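You operate a simulated robot arm through the tools that you are given. There is no shell and no other tool. Be economical: measure what you need, move in short steps, check, and stop when the job is done.

You run a simulated robot arm. Do the job below in one go: nothing can be reset, and whatever is moved stays where it is left.

Task
Pop the clamped relief valve: green tray if it lifts at its stamped pressure, else the red one.
Fine: the trays on the cart; within 0.2 bar passes; air off and line bled before you unclamp; leave its knob and lever alone.
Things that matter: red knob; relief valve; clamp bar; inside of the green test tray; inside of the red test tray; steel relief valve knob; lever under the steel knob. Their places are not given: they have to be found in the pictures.

The check looks at the end state, three seconds after you hand in, the way a careful person would. Anything else that was tipped, shoved, dropped, spilled or broken makes it a failure.

Robot
A 6-joint arm with a two-finger parallel gripper, fixed in place. Base frame: the origin is at the foot of the arm, x ahead of it, y to its left, z up. Lengths are in mm, angles in degrees, forces in N, time in s.
With the tool pointing down near the work surface it reaches from about 240 to 640 mm from the base axis. Its first joint turns from -66.0 to 66.0 degrees. Payload 2.7 kg.
Tool frame: the origin (TCP) lies between the finger pads and is the grasp point; the fingertips stand 23 mm ahead of it; z points along the fingers, y is the line along which they close. The gripper opens to 94 mm. The fingers are 38 mm wide and 10 mm thick; the gripper's body (54 by 96 mm) begins 39 mm behind the TCP.
Orientation is that of the tool frame in the base frame, as [roll, pitch, yaw] about the fixed x, y, z axes, in that order (R = Rz(yaw) Ry(pitch) Rx(roll)). With the fingers straight down and closing along the base's y, the tool's x points along the base's -x, its y along +y and its z along -z.

Tools
- The arm moves only by the tool apply_moves. Its argument "deltas" is a list of rows, each a list of 3 entries, a list of its own where there are three numbers: the turn, a rotation vector about the tool's x, y, z in rad, then the shift along the tool's x, y, z in mm, then the finger opening in mm, from 0 to 94. In form: [[[ax, ay, az], [dx, dy, dz], claw], ...]. A call has 1 to 8 rows; each row shifts and turns the commanded pose from where the row before left it, along the tool's axes as they then stand. Each row takes 0.2 s and may step no farther than 50 mm and 8.6 degrees from the row before; otherwise, or with a gripper value out of range, the whole call is refused. A pose out of reach is approached as far as the arm can. The call stops where the force on the tool passes 70 N (or 10 N more than at its start, if that is more) or the arm is blocked; 0.2 s more then pass. Each finger travels about 45 mm/s and halts on what it meets, pressing with about 37 N; the grip force reading is that of the motor and also rises with nothing between the fingers. The clock runs only during rows and for 0.2 s after the last one: add rows that do not move to give the fingers time. It gives the time, the measured TCP pose, the force on the tool (base axes), the opening and the grip force at its end, in the units of the frame above (readings bear some noise).
- Cameras (640 x 400 px; columns grow to the right, rows downward): "scene" is fixed at [75.8, -437.4, 1398]; the picture's right is [0.74, -0.68, 0.00], its down [-0.42, -0.46, -0.78] and it looks along [0.53, 0.58, -0.62] (base axes); focal length 294 px, centre (320, 200). "wrist" rides on the gripper at [86, 16, -75] in the tool frame; the picture's right is [-0.18, 0.98, 0.00], its down [-0.58, -0.11, -0.81] and it looks along [-0.79, -0.15, 0.59] (tool axes); focal length 243 px, centre (320, 200).
- snapshot(camera): a new picture of that camera. The clock stands still meanwhile.
- probe_pixels(camera, pixels): for up to 12 pixels [column, row] of the newest picture of that camera ("zoom" is the newest enlarged one), the place [x, y, z] in the base frame of the surface seen there, good to about 3 mm. The clock stands still meanwhile.
- zoom(camera, box): a new picture of the part [left, top, right, bottom] of that camera's present view, enlarged. The clock stands still meanwhile.
- finish_job(): hands the job in; it is judged then, once.

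Keep the steps short. Do not move on a guess: measure, check each grasp and each placing, and mend mistakes. In all there are 80 turns and 38 pictures (those below and enlarged ones count). Leave the gripper open and the arm clear of the work at the hand-in unless told otherwise, and finish with a single line.

The tools are called as a command line: name --argument value ..., lists and objects as JSON in quotes. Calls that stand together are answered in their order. apply_moves: Moves the arm, as the interface text tells. Its arguments: {"type":"object","properties":{"deltas":{"type":"array"}},"required":["deltas"]} The other tools are called the same way: snapshot (camera) takes a picture; probe_pixels (camera, pixels) gives the place of the surface under pixels of a picture; zoom (camera, box) takes an enlarged picture of a part of a camera's view; finish_job () hands the job in.

At the start:

```text
time_s: 0.0
tcp_pos: [368.0, 41.8, 1176.3]
tcp_rot: [180.0, -0.1, -180.0]
contact_force: [-0.9, 0.4, 0.4]
opening: 94.2
grip_force: 0.1
```

scene: 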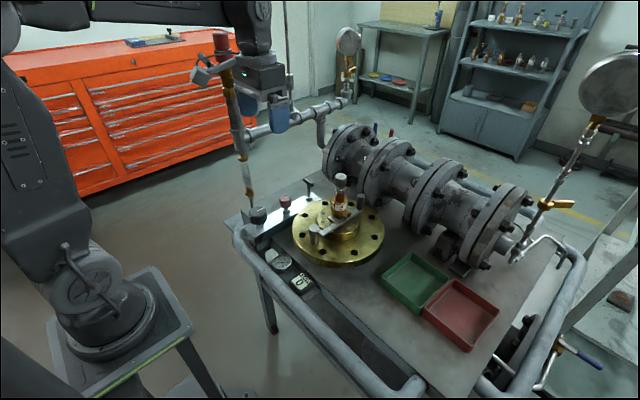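
wrist: 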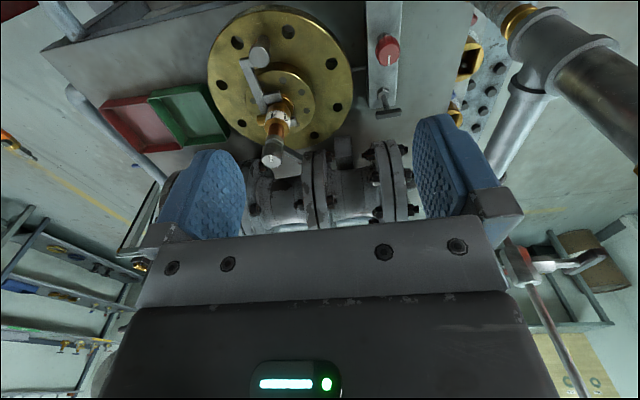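

I start by looking closely at the test stand: the valve with its clamp, the knobs and gauges.

zoom --camera "scene" --box '[230, 160, 390, 300]'

zoom --camera "wrist" --box '[200, 0, 420, 180]'

```text
2.86 times, centred on (310, 230) of scene
```

zoom: 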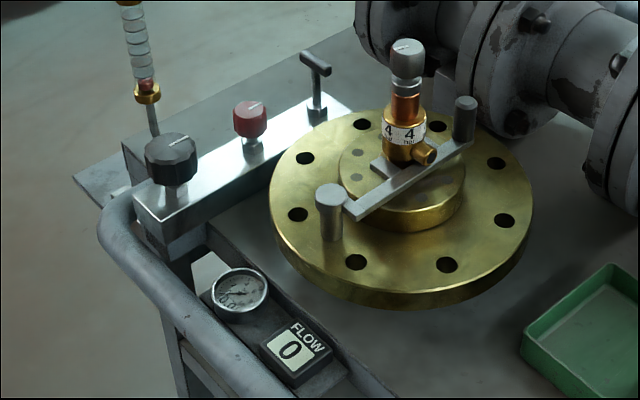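

```text
2.22 times, centred on (310, 90) of wrist
```

zoom: 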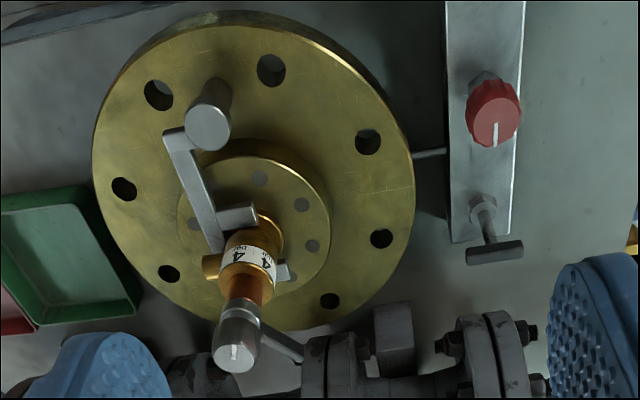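

Next I zoom tighter on the block with the black knob, red knob and T-handle, then on the gauge and FLOW display, and on the valve's stamp.

zoom --camera "scene" --box '[240, 170, 330, 226]'

zoom --camera "scene" --box '[265, 245, 329, 301]'

zoom --camera "scene" --box '[300, 165, 370, 250]'

```text
7.11 times, centred on (285, 198) of scene
```

zoom: 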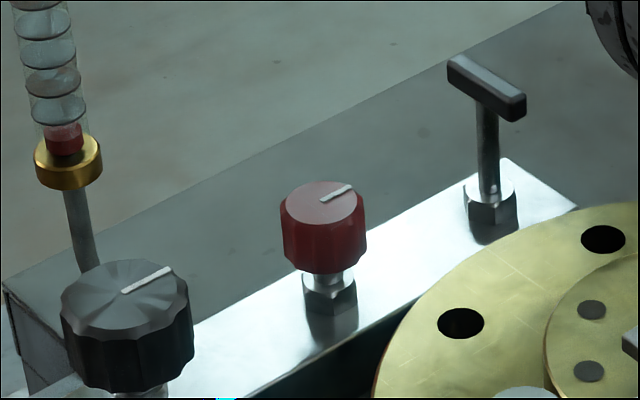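

```text
7.14 times, centred on (297, 273) of scene
```

zoom: 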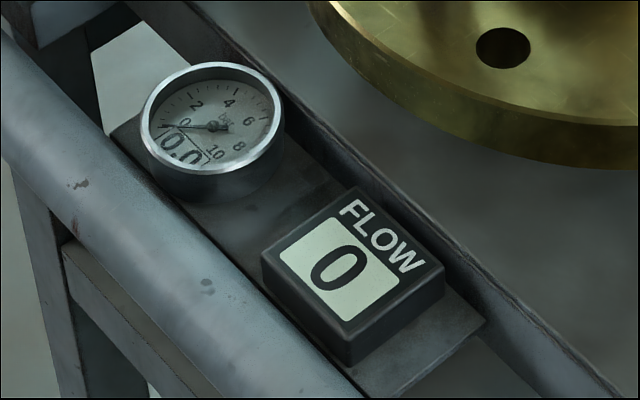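

```text
4.71 times, centred on (335, 208) of scene
```

zoom: 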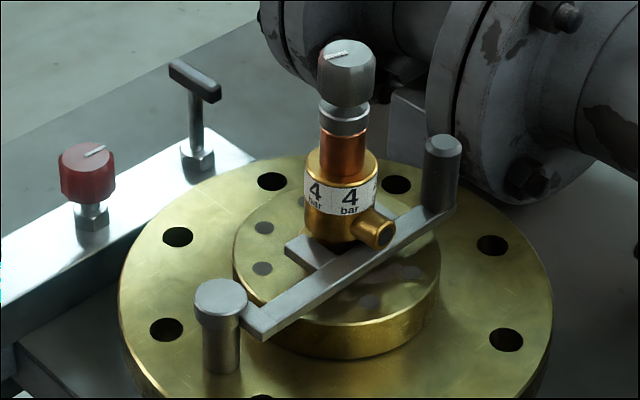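

The stamp reads 4 bar, the gauge 0.0 and FLOW 0. Now I measure the main things: zoom pixels of the valve and clamp first (newest zoom), plus scene pixels for knobs and trays.

probe_pixels --camera "zoom" --pixels '[[220, 290], [222, 350], [443, 142], [440, 190], [347, 52], [340, 160], [335, 215], [330, 285], [260, 320], [440, 225], [375, 235], [300, 250]]'

probe_pixels --camera "scene" --pixels '[[285, 197], [285, 203], [258, 211], [258, 218], [308, 182], [309, 195], [413, 283], [463, 316], [388, 278], [430, 260], [300, 205], [380, 300]]'

probe_pixels --camera "wrist" --pixels '[[387, 40], [387, 50], [259, 57], [272, 160], [250, 75], [270, 100], [302, 155], [296, 95], [278, 75], [385, 112], [220, 92], [310, 100]]'

```text
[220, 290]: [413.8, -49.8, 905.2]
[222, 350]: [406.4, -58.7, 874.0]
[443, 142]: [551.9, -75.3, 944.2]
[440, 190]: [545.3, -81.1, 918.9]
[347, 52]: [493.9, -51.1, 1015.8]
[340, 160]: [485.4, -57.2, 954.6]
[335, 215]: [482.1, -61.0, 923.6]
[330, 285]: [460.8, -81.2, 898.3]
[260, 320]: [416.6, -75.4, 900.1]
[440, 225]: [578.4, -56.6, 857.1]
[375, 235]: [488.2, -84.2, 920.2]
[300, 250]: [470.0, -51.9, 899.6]
```

```text
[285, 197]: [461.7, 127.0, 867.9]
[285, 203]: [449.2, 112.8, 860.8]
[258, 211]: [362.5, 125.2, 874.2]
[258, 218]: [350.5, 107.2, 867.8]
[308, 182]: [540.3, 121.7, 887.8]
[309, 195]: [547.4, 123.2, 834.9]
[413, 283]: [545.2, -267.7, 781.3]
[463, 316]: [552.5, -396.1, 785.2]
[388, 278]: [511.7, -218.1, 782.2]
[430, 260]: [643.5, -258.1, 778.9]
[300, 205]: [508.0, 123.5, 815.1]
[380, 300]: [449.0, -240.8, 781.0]
```

```text
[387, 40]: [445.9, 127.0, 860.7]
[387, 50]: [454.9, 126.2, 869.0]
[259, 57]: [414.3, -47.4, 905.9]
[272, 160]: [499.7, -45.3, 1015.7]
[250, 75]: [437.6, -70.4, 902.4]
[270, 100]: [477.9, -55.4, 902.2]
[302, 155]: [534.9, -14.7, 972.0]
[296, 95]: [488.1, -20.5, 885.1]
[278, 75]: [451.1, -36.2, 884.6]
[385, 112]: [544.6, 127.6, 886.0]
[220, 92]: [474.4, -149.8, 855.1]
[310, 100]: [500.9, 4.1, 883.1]
```

The valve, clamp, knobs and trays are located. Before touching anything I want a nearer look at the clamp and the knobs, so I move right and down a bit with the wrist camera, staying above everything.

apply_moves --deltas '[[[0, 0, 0], [-8, -40, 25], 94], [[0, 0, 0], [-8, -40, 25], 94], [[0, 0, 0], [-8, -40, 25], 94], [[0, 0, 0], [0, 0, 20], 94]]'

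zoom --camera "wrist" --box '[180, 0, 500, 200]'

```text
time_s: 1.0
tcp_pos: [392.2, -78.9, 1081.8]
tcp_rot: [-180.0, 0.0, -180.0]
contact_force: [-0.2, 0.3, -0.1]
opening: 94.1
grip_force: 0.0
```

```text
2.00 times, centred on (340, 100) of wrist
```

zoom: 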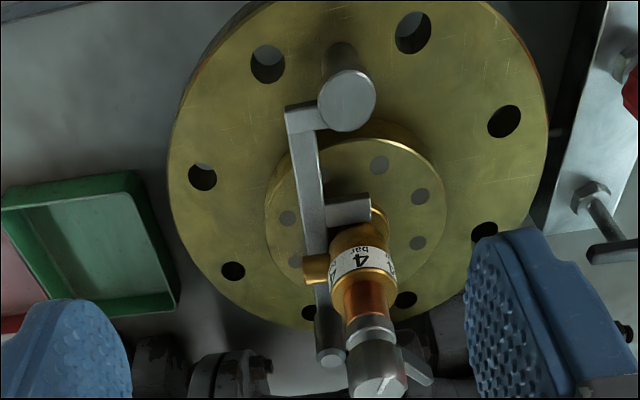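

The clamp pivots at the capped post (414,-48) and its dark handle is at the far end (~552,-75). Now I measure the red knob accurately from an enlarged scene view.

zoom --camera "scene" --box '[265, 185, 305, 210]'

```text
16.00 times, centred on (285, 198) of scene
```

zoom: 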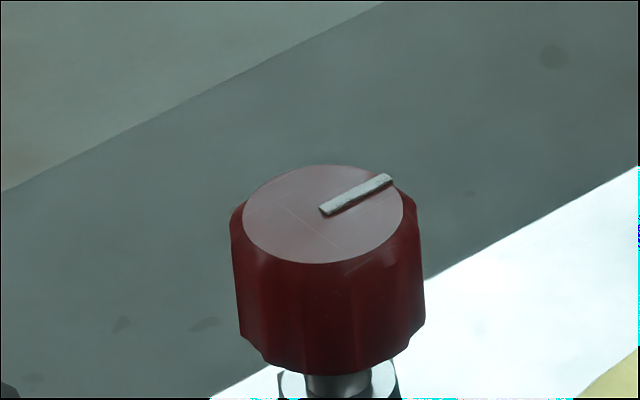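

probe_pixels --camera "zoom" --pixels '[[323, 212], [250, 222], [395, 205], [320, 170], [330, 255], [385, 180], [326, 209], [318, 365], [245, 330], [418, 310]]'

```text
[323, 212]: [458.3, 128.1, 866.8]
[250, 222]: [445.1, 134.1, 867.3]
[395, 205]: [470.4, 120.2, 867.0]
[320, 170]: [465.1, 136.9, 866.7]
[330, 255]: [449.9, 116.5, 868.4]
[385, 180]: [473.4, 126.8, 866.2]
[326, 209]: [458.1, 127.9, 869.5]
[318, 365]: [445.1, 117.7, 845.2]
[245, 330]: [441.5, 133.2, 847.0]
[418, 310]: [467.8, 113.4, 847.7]
```

Knob centre ≈ (458,127), top 867, bottom 845, Ø≈34, mark toward +x. Before going there I check the tall rod seen at scene (225–250, 40–205) and the pipe near it for collisions, with the present scene view.

snapshot --camera "scene"

probe_pixels --camera "scene" --pixels '[[222, 48], [228, 80], [237, 130], [244, 165], [248, 195], [205, 77], [280, 115], [320, 110], [340, 40], [322, 140], [250, 135]]'

```text
28 pictures are left
```

scene: 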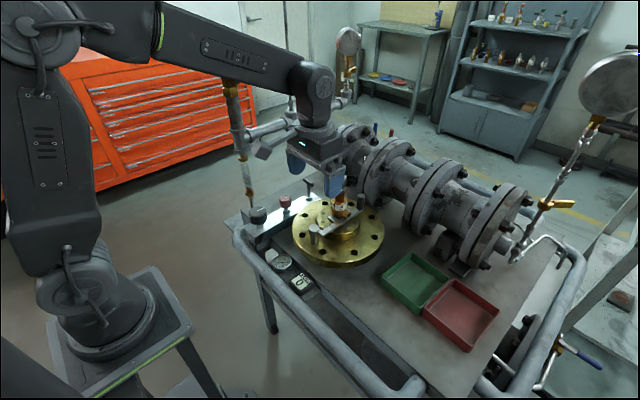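

```text
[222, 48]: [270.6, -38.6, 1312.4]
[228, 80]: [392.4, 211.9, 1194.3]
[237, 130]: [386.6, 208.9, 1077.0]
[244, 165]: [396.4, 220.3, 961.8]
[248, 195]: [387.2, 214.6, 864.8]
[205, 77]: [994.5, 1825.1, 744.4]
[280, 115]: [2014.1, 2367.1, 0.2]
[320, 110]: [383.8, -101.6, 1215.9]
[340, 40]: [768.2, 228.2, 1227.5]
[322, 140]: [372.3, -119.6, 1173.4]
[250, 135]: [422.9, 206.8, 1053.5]
```

There's a rod at (390,212), with a horizontal pipe near z≈1053, y≈207. I probe that pipe a bit more, and move first to y≈60 with the tool turned counter‑clockwise so the camera stays away from the rod.

probe_pixels --camera "scene" --pixels '[[258, 132], [265, 129], [274, 128], [285, 122], [352, 103], [346, 130], [330, 150], [262, 150], [242, 120]]'

apply_moves --deltas '[[[0, 0, 0], [0, 45, 0], 94], [[0, 0, 0], [0, 45, 0], 94], [[0, 0, 0], [0, 40, 0], 94], [[0, 0, -0.148], [0, 0, 0], 94], [[0, 0, -0.148], [0, 0, 0], 94], [[0, 0, -0.148], [0, 0, 0], 94], [[0, 0, -0.148], [0, 0, 0], 94], [[0, 0, -0.148], [0, 0, 0], 94]]'

```text
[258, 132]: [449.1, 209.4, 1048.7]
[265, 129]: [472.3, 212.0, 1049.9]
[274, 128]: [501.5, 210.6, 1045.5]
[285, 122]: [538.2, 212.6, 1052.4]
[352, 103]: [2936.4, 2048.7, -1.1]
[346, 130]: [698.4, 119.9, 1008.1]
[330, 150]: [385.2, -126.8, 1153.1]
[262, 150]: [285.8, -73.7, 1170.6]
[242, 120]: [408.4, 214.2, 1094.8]
```

```text
time_s: 2.8
tcp_pos: [392.5, 49.9, 1081.2]
tcp_rot: [-180.0, 0.0, -137.4]
contact_force: [0.2, 0.7, 0.8]
opening: 93.9
grip_force: 0.0
```

Rotation goes the expected way (yaw now −137°). I continue to yaw −90 before descending.

apply_moves --deltas '[[[0, 0, -0.148], [0, 0, 0], 94], [[0, 0, -0.148], [0, 0, 0], 94], [[0, 0, -0.148], [0, 0, 0], 94], [[0, 0, -0.148], [0, 0, 0], 94], [[0, 0, -0.148], [0, 0, 0], 94], [[0, 0, -0.088], [0, 0, 0], 94]]'

```text
time_s: 4.2
tcp_pos: [392.4, 50.7, 1081.7]
tcp_rot: [-179.9, 0.0, -90.0]
contact_force: [-0.2, -0.4, -0.5]
opening: 93.9
grip_force: 0.1
```

Yaw is −90 (tool x = base −y, tool y = base −x). I move to above the knob: x to 458, z to 960, then y to 127.

apply_moves --deltas '[[[0, 0, 0], [0, -33, 30], 94], [[0, 0, 0], [0, -32.6, 30], 94], [[0, 0, 0], [-20, 0, 30], 94], [[0, 0, 0], [-28, 0, 30], 94], [[0, 0, 0], [-28.3, 0, 20], 80], [[0, 0, 0], [0, 0, 0], 70]]'

snapshot --camera "scene"

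```text
time_s: 5.6
tcp_pos: [460.9, 128.7, 940.6]
tcp_rot: [-180.0, 0.0, -90.2]
contact_force: [-0.1, 0.8, -0.1]
opening: 70.3
grip_force: 0.1
```

```text
27 pictures are left
```

scene: 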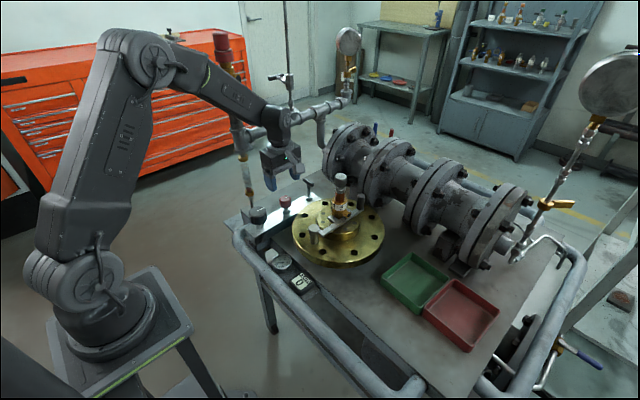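

Clear everywhere. I descend to z≈862 with the opening at ~64, then check before closing.

apply_moves --deltas '[[[0, 0, 0], [1, 2, 30], 70], [[0, 0, 0], [0, 0, 30], 70], [[0, 0, 0], [0, 0, 18], 70]]'

zoom --camera "scene" --box '[240, 150, 352, 220]'

```text
time_s: 6.4
tcp_pos: [457.3, 126.3, 863.9]
tcp_rot: [180.0, -0.1, -90.0]
contact_force: [-0.5, 0.0, -0.4]
opening: 70.1
grip_force: 0.2
```

```text
5.71 times, centred on (296, 185) of scene
```

zoom: 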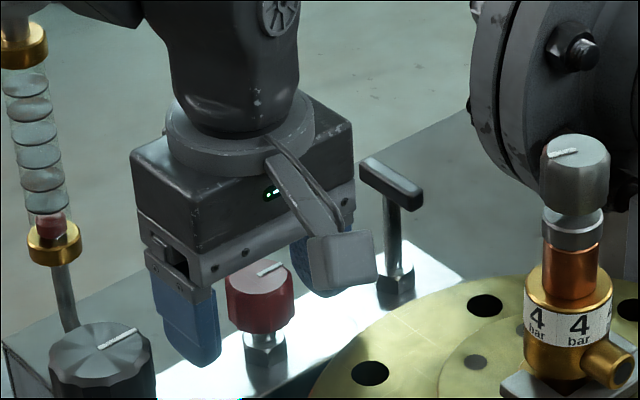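

The knob sits between the open fingers. I close on it.

apply_moves --deltas '[[[0, 0, 0], [0, 0, 0], 50], [[0, 0, 0], [0, 0, 0], 36], [[0, 0, 0], [0, 0, 0], 30], [[0, 0, 0], [0, 0, 0], 30]]'

```text
time_s: 7.4
tcp_pos: [458.1, 125.8, 863.9]
tcp_rot: [-179.8, 0.1, -90.2]
contact_force: [16.6, -0.8, -4.6]
opening: 37.7
grip_force: 8.4
```

A side force of 16.6 N along x says I'm slightly off-centre; I shift ~1 mm toward +x and let the grip settle.

apply_moves --deltas '[[[0, 0, 0], [0, -1, 0], 30], [[0, 0, 0], [0, 0, 0], 30], [[0, 0, 0], [0, 0, 0], 30]]'

```text
time_s: 8.2
tcp_pos: [457.1, 126.3, 864.2]
tcp_rot: [-179.9, 0.1, -90.1]
contact_force: [16.6, -0.8, 3.2]
opening: 37.6
grip_force: 7.6
```

The gripper reads 37.6 mm at only 7.6; I command it fully closed to firm the grip.

apply_moves --deltas '[[[0, 0, 0], [0, 0, 0], 10], [[0, 0, 0], [0, 0, 0], 0], [[0, 0, 0], [0, 0, 0], 0]]'

```text
time_s: 9.0
tcp_pos: [459.0, 127.0, 864.4]
tcp_rot: [-179.7, 0.1, -90.2]
contact_force: [31.5, -0.5, -9.2]
opening: 33.8
grip_force: 45.5
```

Gripped at 33.8 mm. Side force 31 N along x remains; I shift another 2 mm toward +x to see whether it drops.

apply_moves --deltas '[[[0, 0, 0], [0, -2, 0], 0], [[0, 0, 0], [0, 0, 0], 0]]'

```text
time_s: 9.6
tcp_pos: [461.1, 127.8, 864.1]
tcp_rot: [-179.9, 0.2, -90.2]
contact_force: [13.6, 2.9, 3.7]
opening: 33.5
grip_force: 45.2
```

It dropped to 13.6. I shift 1.5 mm more, then turn clockwise (from above) ~17° and look at gauge and FLOW.

apply_moves --deltas '[[[0, 0, 0], [0, -1.5, 0], 0], [[0, 0, 0.1], [0, 0, 0], 0], [[0, 0, 0.1], [0, 0, 0], 0], [[0, 0, 0.1], [0, 0, 0], 0], [[0, 0, 0], [0, 0, 0], 0]]'

zoom --camera "scene" --box '[240, 180, 360, 300]'

```text
time_s: 10.8
tcp_pos: [458.4, 125.9, 861.4]
tcp_rot: [179.8, -0.2, -107.4]
contact_force: [-13.3, -2.2, 17.4]
opening: 33.7
grip_force: 45.3
```

```text
3.33 times, centred on (300, 240) of scene
```

zoom: 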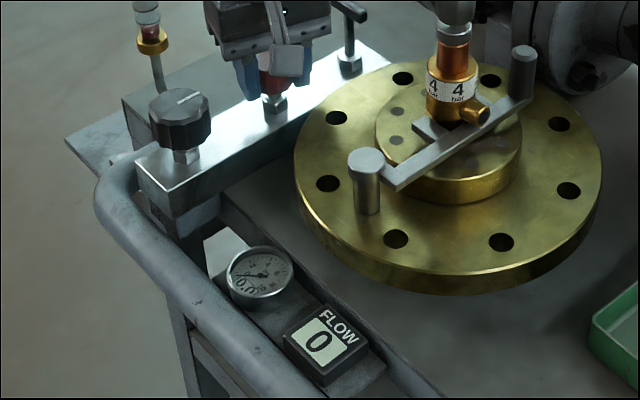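

Gauge still reads 0.0 after 17° and no hard stop is felt. I turn ~35° more clockwise and look at the gauge.

apply_moves --deltas '[[[0, 0, 0.1], [0, 0, -1], 0], [[0, 0, 0.1], [0, 0, 0], 0], [[0, 0, 0.1], [0, 0, 0], 0], [[0, 0, 0.1], [0, 0, 0], 0], [[0, 0, 0.1], [0, 0, 0], 0], [[0, 0, 0.1], [0, 0, 0], 0], [[0, 0, 0], [0, 0, 0], 0]]'

zoom --camera "scene" --box '[245, 180, 325, 300]'

```text
time_s: 12.4
tcp_pos: [458.4, 127.8, 864.6]
tcp_rot: [179.9, -0.2, -141.7]
contact_force: [-19.4, 12.4, -10.4]
opening: 33.6
grip_force: 44.8
```

```text
3.33 times, centred on (285, 240) of scene
```

zoom: 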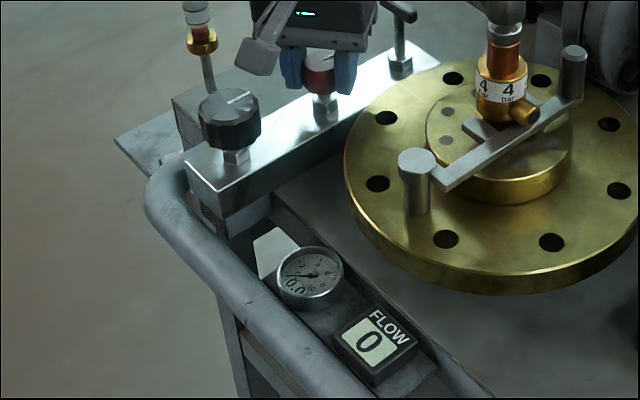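

Still 0.0. I check tightly whether the knob itself followed (its white mark) and the gauge digits.

zoom --camera "scene" --box '[265, 180, 313, 210]'

zoom --camera "scene" --box '[270, 250, 318, 295]'

```text
13.33 times, centred on (289, 195) of scene
```

zoom: 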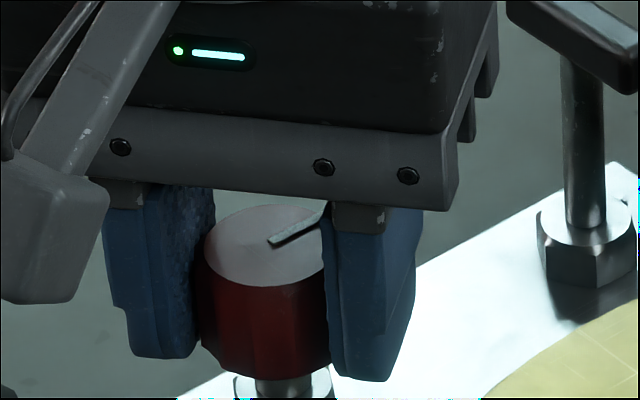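

```text
8.89 times, centred on (294, 272) of scene
```

zoom: 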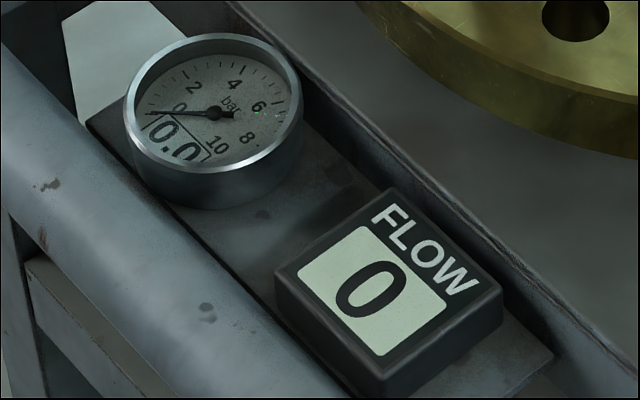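

The mark still points +x, so the knob slipped in the fingers: it's at its stop clockwise. It must open counter‑clockwise. I turn 17° counter‑clockwise and check mark and gauge.

apply_moves --deltas '[[[0, 0, -0.1], [0, 0, 0], 0], [[0, 0, -0.1], [0, 0, 0], 0], [[0, 0, -0.1], [0, 0, 0], 0], [[0, 0, 0], [0, 0, 0], 0]]'

zoom --camera "scene" --box '[260, 180, 330, 300]'

```text
time_s: 13.4
tcp_pos: [459.3, 127.1, 864.1]
tcp_rot: [179.9, -0.1, -124.5]
contact_force: [-21.6, 12.5, -4.3]
opening: 33.6
grip_force: 45.0
```

```text
3.33 times, centred on (295, 240) of scene
```

zoom: 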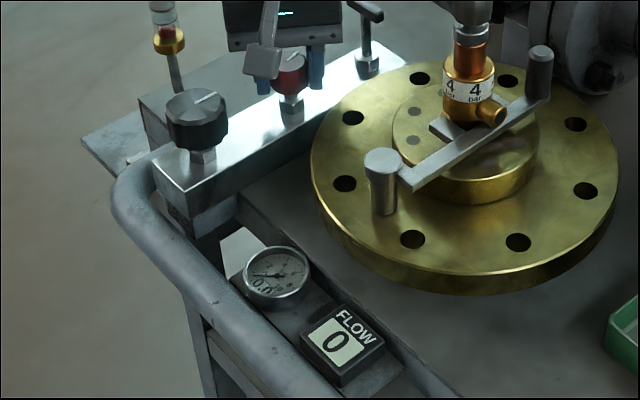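

Gauge appears still 0. I turn ~34° more counter‑clockwise and read the gauge closely.

apply_moves --deltas '[[[0, 0, -0.1], [0, 0, 0], 0], [[0, 0, -0.1], [0, 0, 0], 0], [[0, 0, -0.1], [0, 0, 0], 0], [[0, 0, -0.1], [0, 0, 0], 0], [[0, 0, -0.1], [0, 0, 0], 0], [[0, 0, -0.1], [0, 0, 0], 0], [[0, 0, 0], [0, 0, 0], 0]]'

zoom --camera "scene" --box '[265, 180, 330, 300]'

```text
time_s: 15.0
tcp_pos: [460.7, 126.1, 862.8]
tcp_rot: [179.9, 0.0, -90.1]
contact_force: [-15.4, 5.8, -10.5]
opening: 34.0
grip_force: 44.9
```

```text
3.33 times, centred on (298, 240) of scene
```

zoom: 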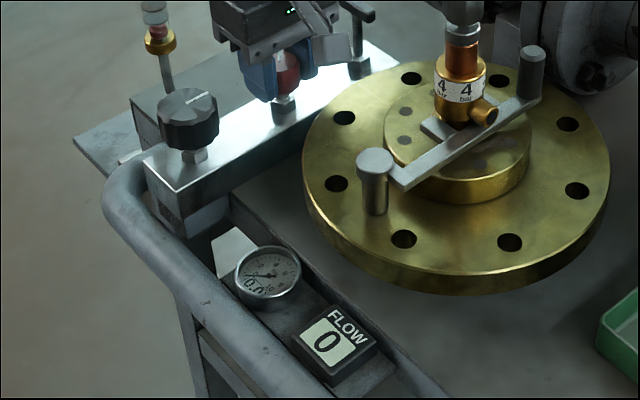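

Unclear from this scale; I look at the mark and the gauge close up.

zoom --camera "scene" --box '[268, 184, 308, 209]'

```text
16.00 times, centred on (288, 196) of scene
```

zoom: 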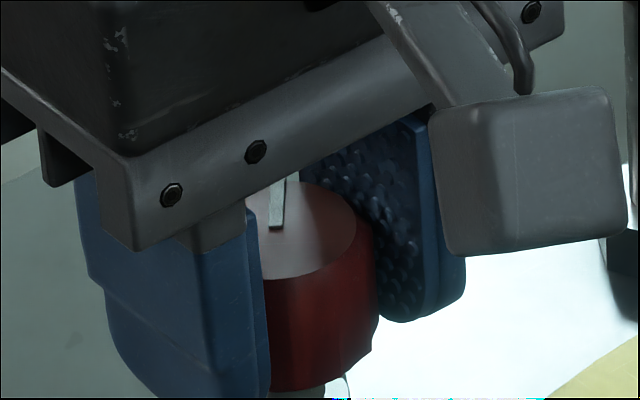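

The knob did turn ~50° counter‑clockwise this time, with the gauge still near 0. I continue 51° more and read the gauge.

apply_moves --deltas '[[[0, 0, -0.1], [0, 0, 0], 0], [[0, 0, -0.1], [0, 0, 0], 0], [[0, 0, -0.1], [0, 0, 0], 0], [[0, 0, -0.1], [0, 0, 0], 0], [[0, 0, -0.1], [0, 0, 0], 0], [[0, 0, 0], [0, 0, 0], 0], [[0, 0, 0], [0, 0, 0], 0]]'

zoom --camera "scene" --box '[270, 250, 318, 295]'

```text
time_s: 16.6
tcp_pos: [460.8, 125.4, 864.3]
tcp_rot: [-180.0, 0.0, -61.5]
contact_force: [1.1, 0.2, -22.2]
opening: 33.4
grip_force: 45.0
```

```text
8.89 times, centred on (294, 272) of scene
```

zoom: 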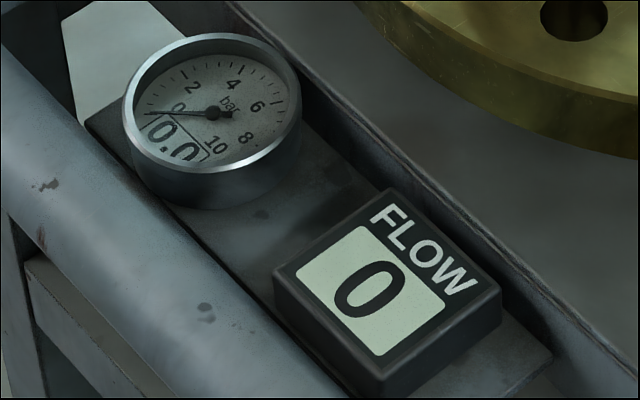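

Still 0.0 after ~80° open. I keep turning to yaw ≈ −27 and read again.

apply_moves --deltas '[[[0, 0, -0.12], [0, 0, 0], 0], [[0, 0, -0.12], [0, 0, 0], 0], [[0, 0, -0.12], [0, 0, 0], 0], [[0, 0, -0.12], [0, 0, 0], 0], [[0, 0, -0.12], [0, 0, 0], 0], [[0, 0, 0], [0, 0, 0], 0], [[0, 0, 0], [0, 0, 0], 0]]'

zoom --camera "scene" --box '[250, 180, 346, 296]'

```text
time_s: 18.2
tcp_pos: [462.3, 127.7, 866.2]
tcp_rot: [-179.9, -0.1, -27.1]
contact_force: [-0.6, -3.0, 13.8]
opening: 33.3
grip_force: 44.7
```

```text
3.45 times, centred on (298, 238) of scene
```

zoom: 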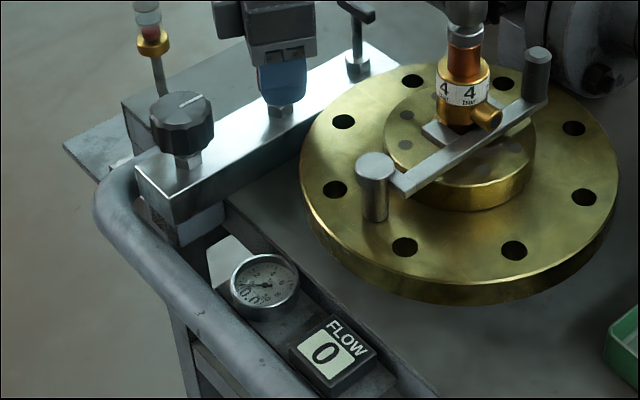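

Still 0.0 at ~115°. Forces are small, so the grip is centred. I regrip: open to 46 mm (clear of the flange edge), and turn the open hand back clockwise.

apply_moves --deltas '[[[0, 0, 0], [0, 0, 0], 46], [[0, 0, 0], [0, 0, 0], 46], [[0, 0, 0.14], [0, 0, 0], 46], [[0, 0, 0.14], [0, 0, 0], 46], [[0, 0, 0.14], [0, 0, 0], 46], [[0, 0, 0.14], [0, 0, 0], 46], [[0, 0, 0.14], [0, 0, 0], 46], [[0, 0, 0.14], [0, 0, 0], 46]]'

apply_moves --deltas '[[[0, 0, 0.14], [0, 0, 0], 46], [[0, 0, 0.14], [0, 0, 0], 46], [[0, 0, 0.14], [0, 0, 0], 46], [[0, 0, 0.14], [0, 0, 0], 46], [[0, 0, 0.14], [0, 0, 0], 46], [[0, 0, 0.14], [0, 0, 0], 46], [[0, 0, 0.14], [0, 0, 0], 46], [[0, 0, 0.14], [0, 0, 0], 46]]'

zoom --camera "scene" --box '[260, 180, 324, 220]'

```text
time_s: 20.0
tcp_pos: [460.9, 127.2, 864.3]
tcp_rot: [-180.0, 0.0, -75.5]
contact_force: [-0.6, -0.3, -0.1]
opening: 45.9
grip_force: 0.1
```

```text
time_s: 21.8
tcp_pos: [462.1, 126.3, 864.3]
tcp_rot: [-180.0, 0.0, -139.7]
contact_force: [0.6, 0.2, 0.5]
opening: 45.9
grip_force: 0.2
```

```text
10.00 times, centred on (292, 200) of scene
```

zoom: 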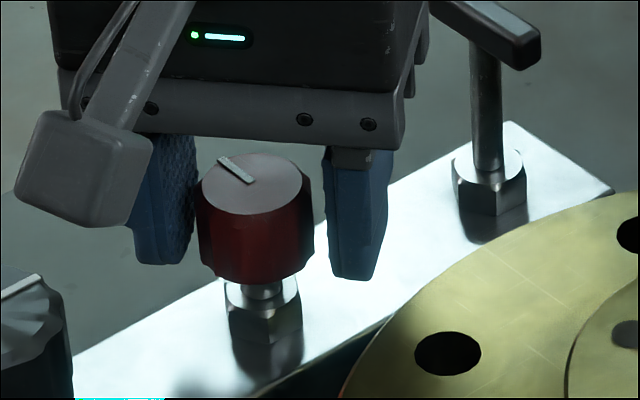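

The mark now points about +y: the knob really is ~100° open and stays. I grip again and turn on counter‑clockwise in stages, watching the gauge.

apply_moves --deltas '[[[0, 0, 0], [0, 0, 0], 30], [[0, 0, 0], [0, 0, 0], 0], [[0, 0, 0], [0, 0, 0], 0], [[0, 0, 0], [0, 0, 0], 0], [[0, 0, -0.1], [0, 0, 0], 0], [[0, 0, -0.1], [0, 0, 0], 0], [[0, 0, -0.1], [0, 0, 0], 0], [[0, 0, -0.1], [0, 0, 0], 0]]'

apply_moves --deltas '[[[0, 0, -0.1], [0, 0, 0], 0], [[0, 0, -0.1], [0, 0, 0], 0], [[0, 0, 0], [0, 0, 0], 0]]'

zoom --camera "scene" --box '[270, 250, 318, 295]'

```text
time_s: 23.6
tcp_pos: [460.0, 127.6, 863.7]
tcp_rot: [179.8, -0.1, -116.4]
contact_force: [-18.9, 22.7, 4.2]
opening: 33.7
grip_force: 44.8
```

```text
time_s: 24.4
tcp_pos: [458.6, 127.9, 863.5]
tcp_rot: [179.8, -0.2, -104.9]
contact_force: [-21.5, 16.7, 0.4]
opening: 33.8
grip_force: 44.8
```

```text
8.89 times, centred on (294, 272) of scene
```

zoom: 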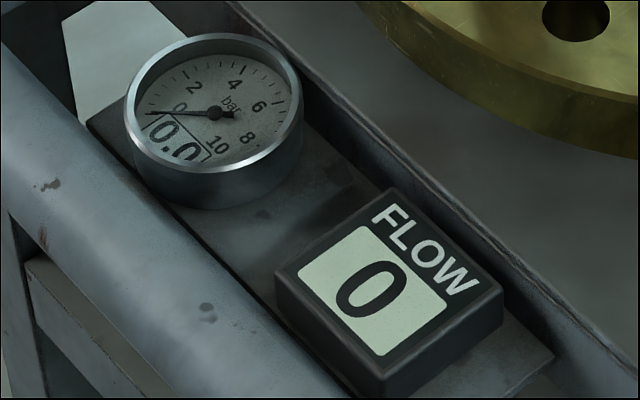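

Still 0.0. I continue another ~75° and read again, checking also for an end stop.

apply_moves --deltas '[[[0, 0, -0.13], [0, 0, 0], 0], [[0, 0, -0.13], [0, 0, 0], 0], [[0, 0, -0.13], [0, 0, 0], 0], [[0, 0, -0.13], [0, 0, 0], 0], [[0, 0, -0.13], [0, 0, 0], 0], [[0, 0, -0.13], [0, 0, 0], 0], [[0, 0, -0.13], [0, 0, 0], 0], [[0, 0, -0.13], [0, 0, 0], 0]]'

apply_moves --deltas '[[[0, 0, -0.13], [0, 0, 0], 0], [[0, 0, -0.13], [0, 0, 0], 0], [[0, 0, 0], [0, 0, 0], 0], [[0, 0, 0], [0, 0, 0], 44], [[0, 0, 0], [0, 0, 0], 44], [[0, 0, 0], [0, 0, 0], 44]]'

zoom --camera "scene" --box '[250, 184, 346, 294]'

```text
time_s: 26.2
tcp_pos: [463.1, 126.1, 864.7]
tcp_rot: [-179.9, -0.2, -45.3]
contact_force: [-3.2, -3.0, -7.4]
opening: 33.4
grip_force: 44.4
```

```text
time_s: 27.6
tcp_pos: [462.3, 126.7, 865.2]
tcp_rot: [179.9, 0.0, -30.5]
contact_force: [-0.9, -0.3, 0.4]
opening: 43.8
grip_force: 0.0
```

```text
3.64 times, centred on (298, 239) of scene
```

zoom: 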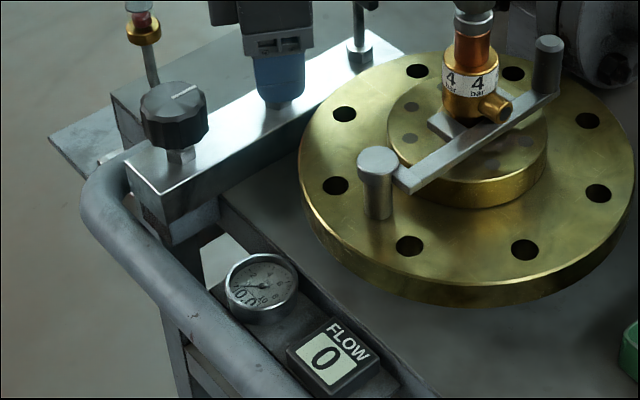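

The digits look different now; I zoom the gauge.

zoom --camera "scene" --box '[273, 252, 297, 276]'

```text
16.00 times, centred on (285, 264) of scene
```

zoom: 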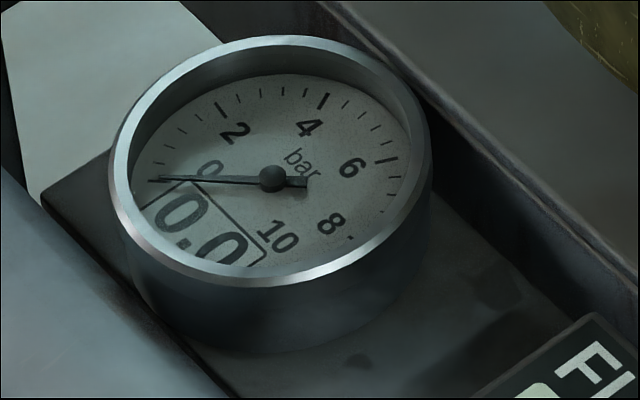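

Still 0.0. I turn the open hand back and read the knob's mark, to see whether it kept turning or met a stop.

apply_moves --deltas '[[[0, 0, 0.14], [0, 0, 0], 46], [[0, 0, 0.14], [0, 0, 0], 46], [[0, 0, 0.14], [0, 0, 0], 46], [[0, 0, 0.14], [0, 0, 0], 46], [[0, 0, 0.14], [0, 0, 0], 46], [[0, 0, 0.14], [0, 0, 0], 46], [[0, 0, 0.14], [0, 0, 0], 46], [[0, 0, 0.14], [0, 0, 0], 46]]'

apply_moves --deltas '[[[0, 0, 0.14], [0, 0, 0], 46], [[0, 0, 0.14], [0, 0, 0], 46], [[0, 0, 0.14], [0, 0, 0], 46], [[0, 0, 0.14], [0, 0, 0], 46], [[0, 0, 0.14], [0, 0, 0], 46], [[0, 0, 0.14], [0, 0, 0], 46]]'

zoom --camera "scene" --box '[240, 180, 304, 220]'

```text
time_s: 29.4
tcp_pos: [462.3, 126.8, 864.5]
tcp_rot: [-180.0, 0.1, -94.8]
contact_force: [0.5, 0.3, 0.0]
opening: 46.0
grip_force: 0.0
```

```text
time_s: 30.8
tcp_pos: [459.4, 126.7, 864.1]
tcp_rot: [180.0, 0.0, -143.1]
contact_force: [-0.4, 1.3, 0.9]
opening: 46.1
grip_force: 0.1
```

```text
10.00 times, centred on (272, 200) of scene
```

zoom: 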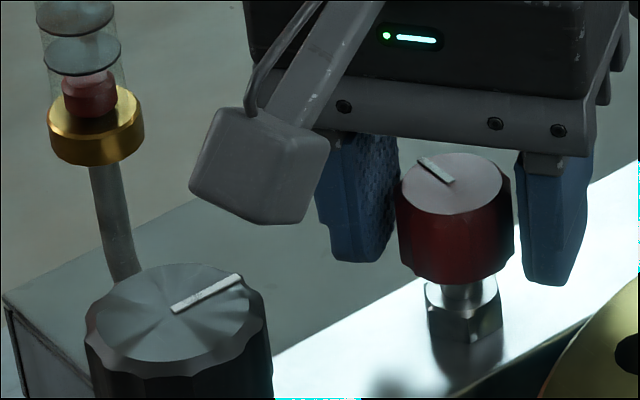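

The mark is at the same +y place: the red knob stops after ~90°, a quarter-turn cock, not a regulator. So the black knob (big, with pointer) should be the pressure regulator and red either the shut-off or the bleed. I measure the black knob.

probe_pixels --camera "zoom" --pixels '[[174, 312], [95, 315], [258, 295], [175, 268], [178, 358], [238, 277], [100, 380], [262, 350], [110, 230], [75, 95], [140, 280]]'

```text
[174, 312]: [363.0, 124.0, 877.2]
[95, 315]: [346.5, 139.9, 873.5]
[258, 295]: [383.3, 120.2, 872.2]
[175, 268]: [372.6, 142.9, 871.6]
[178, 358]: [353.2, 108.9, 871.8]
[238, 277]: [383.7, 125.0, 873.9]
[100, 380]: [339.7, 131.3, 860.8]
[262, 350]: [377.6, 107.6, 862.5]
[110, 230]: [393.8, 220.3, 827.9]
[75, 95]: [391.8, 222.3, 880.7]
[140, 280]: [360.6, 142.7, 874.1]
```

Black knob: centre ≈ (363,126), Ø ≈ 47, top ≈ 872. I rise from the red knob, turn the hand to yaw −90, then move over the black knob.

apply_moves --deltas '[[[0, 0, 0], [0, 0, -30], 46], [[0, 0, 0], [0, 0, -30], 60], [[0, 0, 0], [0, 0, -10], 80], [[0, 0, -0.1324], [0, 0, 0], 80], [[0, 0, -0.1324], [0, 0, 0], 80], [[0, 0, -0.1324], [0, 0, 0], 80], [[0, 0, -0.1324], [0, 0, 0], 80], [[0, 0, -0.1324], [0, 0, 0], 80]]'

apply_moves --deltas '[[[0, 0, -0.1324], [0, 0, 0], 80], [[0, 0, -0.1324], [0, 0, 0], 80], [[0, 0, 0], [0, 32, 0], 80], [[0, 0, 0], [0, 32, 0], 80], [[0, 0, 0], [0, 33, 0], 80], [[0, 0, 0], [0, 0, 0], 76]]'

```text
time_s: 32.6
tcp_pos: [460.4, 125.7, 934.1]
tcp_rot: [-180.0, 0.1, -104.7]
contact_force: [0.3, -0.5, -1.0]
opening: 80.1
grip_force: 0.0
```

```text
time_s: 34.0
tcp_pos: [363.1, 126.5, 933.9]
tcp_rot: [-180.0, 0.0, -89.6]
contact_force: [-0.1, -0.2, -0.9]
opening: 75.9
grip_force: 0.2
```

Over the black knob. I descend to z≈868 with 72 mm opening and close.

apply_moves --deltas '[[[0, 0, 0], [0, 0, 30], 72], [[0, 0, 0], [0, 0, 26], 72], [[0, 0, 0], [0, 0, 10], 72], [[0, 0, 0], [0, 0, 0], 60], [[0, 0, 0], [0, 0, 0], 50], [[0, 0, 0], [0, 0, 0], 42]]'

```text
time_s: 35.4
tcp_pos: [365.3, 126.6, 867.3]
tcp_rot: [-179.8, 0.2, -89.7]
contact_force: [13.5, -0.8, -6.3]
opening: 48.0
grip_force: 36.1
```

Contact at 48 mm, offset slightly. I recentre +1.5 mm in x, close firmly and turn 23° clockwise (normal "increase"), then read.

apply_moves --deltas '[[[0, 0, 0], [0, -1.5, 0], 20], [[0, 0, 0], [0, 0, 0], 0], [[0, 0, 0.1], [0, 0, 0], 0], [[0, 0, 0.1], [0, 0, 0], 0], [[0, 0, 0.1], [0, 0, 0], 0], [[0, 0, 0.1], [0, 0, 0], 0], [[0, 0, 0], [0, 0, 0], 0], [[0, 0, 0], [0, 0, 0], 0]]'

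zoom --camera "scene" --box '[242, 196, 338, 296]'

```text
time_s: 37.2
tcp_pos: [365.3, 125.5, 868.3]
tcp_rot: [179.9, -0.1, -112.6]
contact_force: [-11.2, 5.3, -2.8]
opening: 47.6
grip_force: 45.2
```

```text
4.00 times, centred on (290, 246) of scene
```

zoom: 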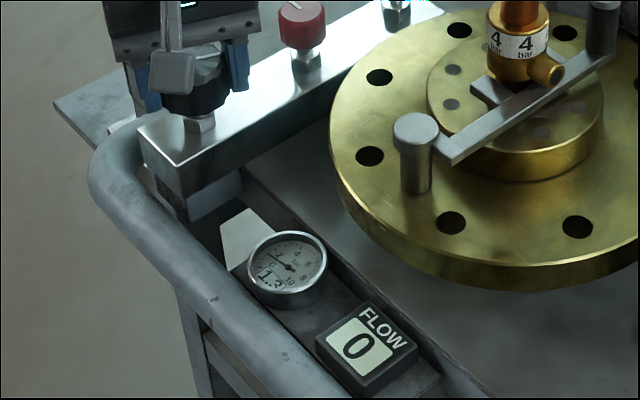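

The gauge rose to ~1.2 bar: black is the regulator (clockwise = up), red is the open air cock. FLOW 0. I go another 34° up and read closely.

apply_moves --deltas '[[[0, 0, 0.1], [0, 0, 0], 0], [[0, 0, 0.1], [0, 0, 0], 0], [[0, 0, 0.1], [0, 0, 0], 0], [[0, 0, 0.1], [0, 0, 0], 0], [[0, 0, 0], [0, 0, 0], 0], [[0, 0, 0], [0, 0, 0], 0]]'

zoom --camera "scene" --box '[272, 250, 320, 295]'

```text
time_s: 38.6
tcp_pos: [364.1, 126.8, 867.5]
tcp_rot: [179.8, -0.2, -135.5]
contact_force: [-22.0, 16.6, -8.7]
opening: 48.0
grip_force: 44.7
```

```text
8.89 times, centred on (296, 272) of scene
```

zoom: 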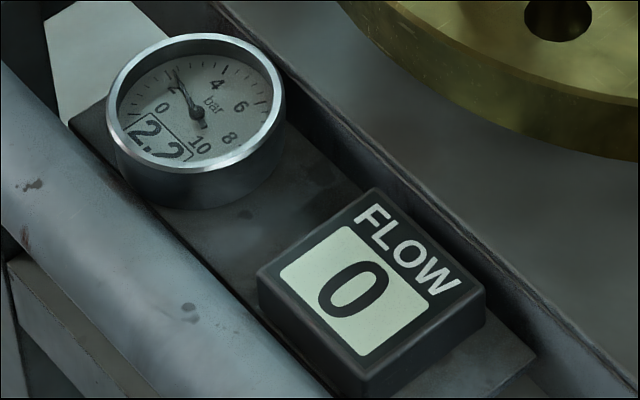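

2.2 bar, FLOW 0; about 0.044 bar per degree. I go up 32° toward ~3.6.

apply_moves --deltas '[[[0, 0, 0.1], [0, 0, 0], 0], [[0, 0, 0.1], [0, 0, 0], 0], [[0, 0, 0.1], [0, 0, 0], 0], [[0, 0, 0.1], [0, 0, 0], 0], [[0, 0, 0.1], [0, 0, 0], 0], [[0, 0, 0.06], [0, 0, 0], 0], [[0, 0, 0], [0, 0, 0], 0], [[0, 0, 0], [0, 0, 0], 0]]'

zoom --camera "scene" --box '[272, 250, 320, 295]'

```text
time_s: 40.4
tcp_pos: [363.3, 128.2, 867.8]
tcp_rot: [180.0, -0.2, -167.6]
contact_force: [-33.0, 25.6, 2.8]
opening: 48.0
grip_force: 44.6
```

```text
8.89 times, centred on (296, 272) of scene
```

zoom: 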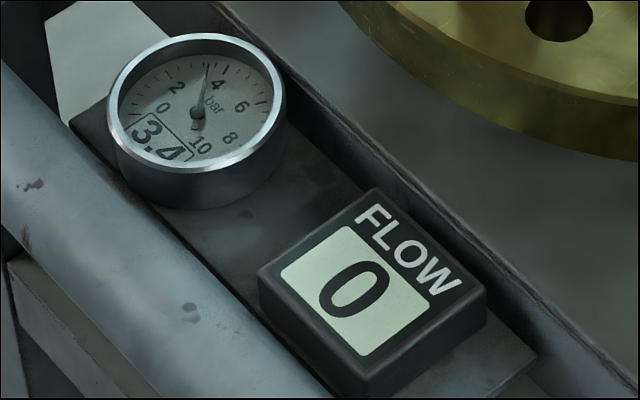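

3.4 bar, FLOW 0. Side force is building, so I ease the hand ~1 mm and turn 9° more.

apply_moves --deltas '[[[0, 0, 0], [1, 1.2, 0], 0], [[0, 0, 0.05], [0, 0, 0], 0], [[0, 0, 0.05], [0, 0, 0], 0], [[0, 0, 0.05], [0, 0, 0], 0], [[0, 0, 0], [0, 0, 0], 0], [[0, 0, 0], [0, 0, 0], 0]]'

zoom --camera "scene" --box '[272, 250, 320, 295]'

```text
time_s: 41.8
tcp_pos: [365.4, 127.7, 867.0]
tcp_rot: [-180.0, -0.1, -176.2]
contact_force: [-15.2, 15.9, -27.9]
opening: 48.1
grip_force: 45.0
```

```text
8.89 times, centred on (296, 272) of scene
```

zoom: 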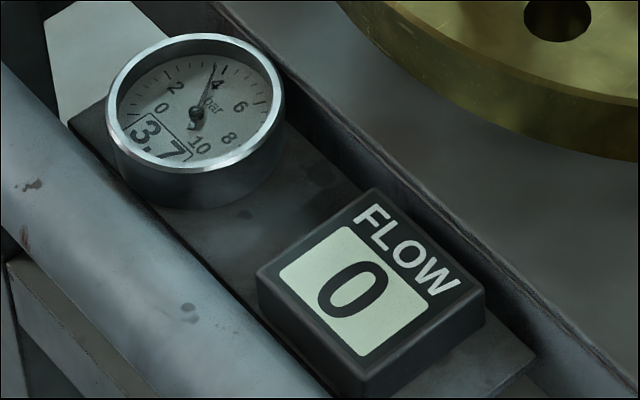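

3.7 bar, FLOW 0. Next I go about 13° to roughly 4.2 and read.

apply_moves --deltas '[[[0, 0, 0.055], [0, 0, 0], 0], [[0, 0, 0.055], [0, 0, 0], 0], [[0, 0, 0.055], [0, 0, 0], 0], [[0, 0, 0.055], [0, 0, 0], 0], [[0, 0, 0], [0, 0, 0], 0], [[0, 0, 0], [0, 0, 0], 0]]'

zoom --camera "scene" --box '[272, 250, 320, 295]'

```text
time_s: 43.2
tcp_pos: [363.2, 128.2, 868.4]
tcp_rot: [-180.0, 0.0, 171.2]
contact_force: [-13.7, 24.8, -23.9]
opening: 47.6
grip_force: 44.7
```

```text
8.89 times, centred on (296, 272) of scene
```

zoom: 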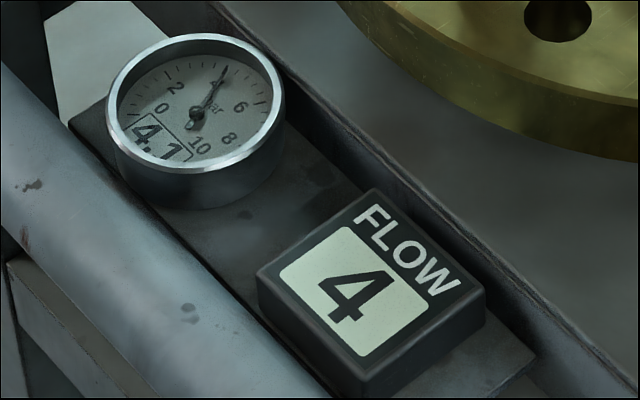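

It lifted: FLOW 4 at 4.1 bar, while 3.7 gave 0. To pin the lower bound I back off ~6° to about 3.9 and see whether flow has stopped (which proves lift ≥ 3.9).

apply_moves --deltas '[[[0, 0, -0.05], [0, 0, 0], 0], [[0, 0, -0.05], [0, 0, 0], 0], [[0, 0, 0], [0, 0, 0], 0], [[0, 0, 0], [0, 0, 0], 0]]'

zoom --camera "scene" --box '[272, 250, 320, 295]'

```text
time_s: 44.2
tcp_pos: [364.4, 128.3, 868.3]
tcp_rot: [-180.0, -0.1, 176.9]
contact_force: [-18.5, 23.3, -25.1]
opening: 47.8
grip_force: 44.8
```

```text
8.89 times, centred on (296, 272) of scene
```

zoom: 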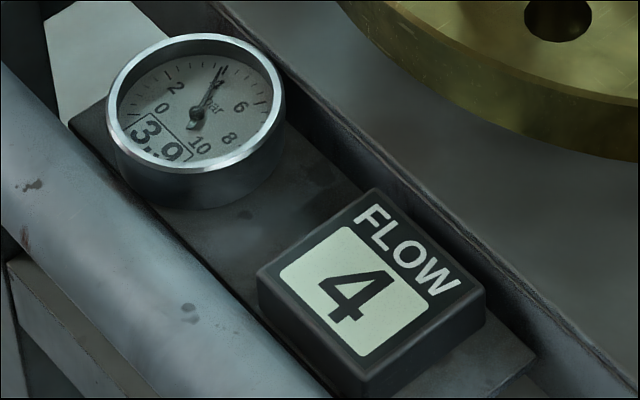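

Flow persists at 3.9 (pop valve with blowdown), so lift lies between 3.7 and 4.1. To settle it I let it reseat (down ~40°) and come back up to ~3.85: FLOW 0 there proves a lift within tolerance.

apply_moves --deltas '[[[0, 0, -0.14], [0, 0, 0], 0], [[0, 0, -0.14], [0, 0, 0], 0], [[0, 0, -0.14], [0, 0, 0], 0], [[0, 0, -0.14], [0, 0, 0], 0], [[0, 0, -0.14], [0, 0, 0], 0], [[0, 0, 0], [0, 0, 0], 0], [[0, 0, 0], [0, 0, 0], 0]]'

apply_moves --deltas '[[[0, 0, 0.14], [0, 0, 0], 0], [[0, 0, 0.14], [0, 0, 0], 0], [[0, 0, 0.14], [0, 0, 0], 0], [[0, 0, 0.14], [0, 0, 0], 0], [[0, 0, 0.07], [0, 0, 0], 0], [[0, 0, 0.05], [0, 0, 0], 0], [[0, 0, 0], [0, 0, 0], 0], [[0, 0, 0], [0, 0, 0], 0]]'

zoom --camera "scene" --box '[272, 250, 320, 295]'

```text
time_s: 45.8
tcp_pos: [364.2, 126.8, 868.9]
tcp_rot: [180.0, -0.1, -142.9]
contact_force: [-14.7, 2.8, -7.9]
opening: 47.7
grip_force: 45.5
```

```text
time_s: 47.6
tcp_pos: [363.5, 128.8, 869.0]
tcp_rot: [179.9, 0.0, 178.1]
contact_force: [-24.3, 22.3, -11.6]
opening: 47.7
grip_force: 45.4
```

```text
8.89 times, centred on (296, 272) of scene
```

zoom: 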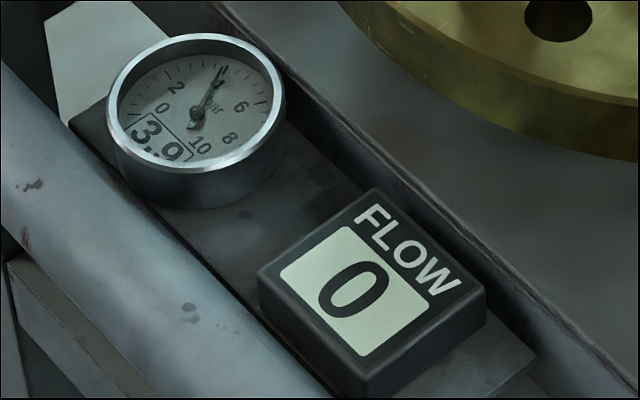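

Rising, 3.9 bar still gives FLOW 0, so the lift is between 3.9 and 4.1: within 0.2 of 4 → green tray. Now air off: I turn the black knob counter‑clockwise ~100° back to its start/stop.

apply_moves --deltas '[[[0, 0, -0.12], [0, 0, 0], 0], [[0, 0, -0.12], [0, 0, 0], 0], [[0, 0, -0.12], [0, 0, 0], 0], [[0, 0, -0.12], [0, 0, 0], 0], [[0, 0, -0.12], [0, 0, 0], 0], [[0, 0, -0.12], [0, 0, 0], 0], [[0, 0, -0.12], [0, 0, 0], 0], [[0, 0, -0.12], [0, 0, 0], 0]]'

apply_moves --deltas '[[[0, 0, -0.12], [0, 0, 0], 0], [[0, 0, -0.12], [0, 0, 0], 0], [[0, 0, -0.12], [0, 0, 0], 0], [[0, 0, -0.12], [0, 0, 0], 0], [[0, 0, -0.12], [0, 0, 0], 0], [[0, 0, -0.12], [0, 0, 0], 0], [[0, 0, -0.12], [0, 0, 0], 0], [[0, 0, 0], [0, 0, 0], 0]]'

```text
time_s: 49.4
tcp_pos: [363.7, 126.7, 867.7]
tcp_rot: [-179.9, -0.1, -126.7]
contact_force: [-16.2, 7.3, -8.6]
opening: 48.0
grip_force: 44.8
```

```text
time_s: 51.2
tcp_pos: [365.8, 128.1, 870.0]
tcp_rot: [-179.8, 0.0, -78.8]
contact_force: [5.6, -1.3, -9.1]
opening: 47.4
grip_force: 44.9
```

I release the black knob, rise, turn to yaw ≈ −40 and go above the red knob to return it to its first position.

apply_moves --deltas '[[[0, 0, 0], [0, 0, 0], 56], [[0, 0, 0], [0, 0, 0], 68], [[0, 0, 0], [0, 0, -30], 68], [[0, 0, 0], [0, 0, -35], 68], [[0, 0, -0.1354], [0, 0, 0], 60], [[0, 0, -0.1354], [0, 0, 0], 54], [[0, 0, -0.1354], [0, 0, 0], 50], [[0, 0, -0.1354], [0, 0, 0], 50]]'

apply_moves --deltas '[[[0, 0, -0.1354], [0, 0, 0], 50], [[0, 0, 0], [37.2, -30.7, 0], 50], [[0, 0, 0], [37.3, -30.8, 0], 50], [[0, 0, 0], [0, 0, 0], 50]]'

```text
time_s: 53.0
tcp_pos: [363.8, 127.5, 933.7]
tcp_rot: [180.0, 0.0, -47.5]
contact_force: [-0.9, 0.6, -1.3]
opening: 50.1
grip_force: 0.1
```

```text
time_s: 54.0
tcp_pos: [460.1, 126.2, 931.0]
tcp_rot: [-180.0, 0.0, -40.0]
contact_force: [0.9, 0.0, 0.4]
opening: 50.1
grip_force: 0.0
```

Centred over the red knob. I descend, grip, and turn it clockwise to its stop.

apply_moves --deltas '[[[0, 0, 0], [0, 0, 30], 50], [[0, 0, 0], [0, 0, 30], 50], [[0, 0, 0], [0, 0, 8], 50], [[0, 0, 0], [0, 0, 0], 30], [[0, 0, 0], [0, 0, 0], 0], [[0, 0, 0], [0, 0, 0], 0], [[0, 0, 0], [0, 0, 0], 0]]'

apply_moves --deltas '[[[0, 0, 0.12], [0, 0, 0], 0], [[0, 0, 0.12], [0, 0, 0], 0], [[0, 0, 0.12], [0, 0, 0], 0], [[0, 0, 0.12], [0, 0, 0], 0], [[0, 0, 0.12], [0, 0, 0], 0], [[0, 0, 0.12], [0, 0, 0], 0], [[0, 0, 0.12], [0, 0, 0], 0], [[0, 0, 0.12], [0, 0, 0], 0]]'

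apply_moves --deltas '[[[0, 0, 0.12], [0, 0, 0], 0], [[0, 0, 0.12], [0, 0, 0], 0], [[0, 0, 0.12], [0, 0, 0], 0], [[0, 0, 0.12], [0, 0, 0], 0], [[0, 0, 0.12], [0, 0, 0], 0], [[0, 0, 0.12], [0, 0, 0], 0], [[0, 0, 0.12], [0, 0, 0], 0], [[0, 0, 0], [0, 0, 0], 0]]'

```text
time_s: 55.6
tcp_pos: [458.6, 128.4, 865.0]
tcp_rot: [-179.8, -0.1, -39.8]
contact_force: [10.1, 12.0, -7.9]
opening: 33.9
grip_force: 45.0
```

```text
time_s: 57.4
tcp_pos: [459.8, 128.0, 865.2]
tcp_rot: [-180.0, 0.0, -94.9]
contact_force: [-6.3, 23.7, 3.4]
opening: 33.9
grip_force: 45.2
```

```text
time_s: 59.2
tcp_pos: [456.8, 126.7, 865.3]
tcp_rot: [179.8, -0.3, -143.1]
contact_force: [-31.1, 14.6, 19.2]
opening: 33.8
grip_force: 45.0
```

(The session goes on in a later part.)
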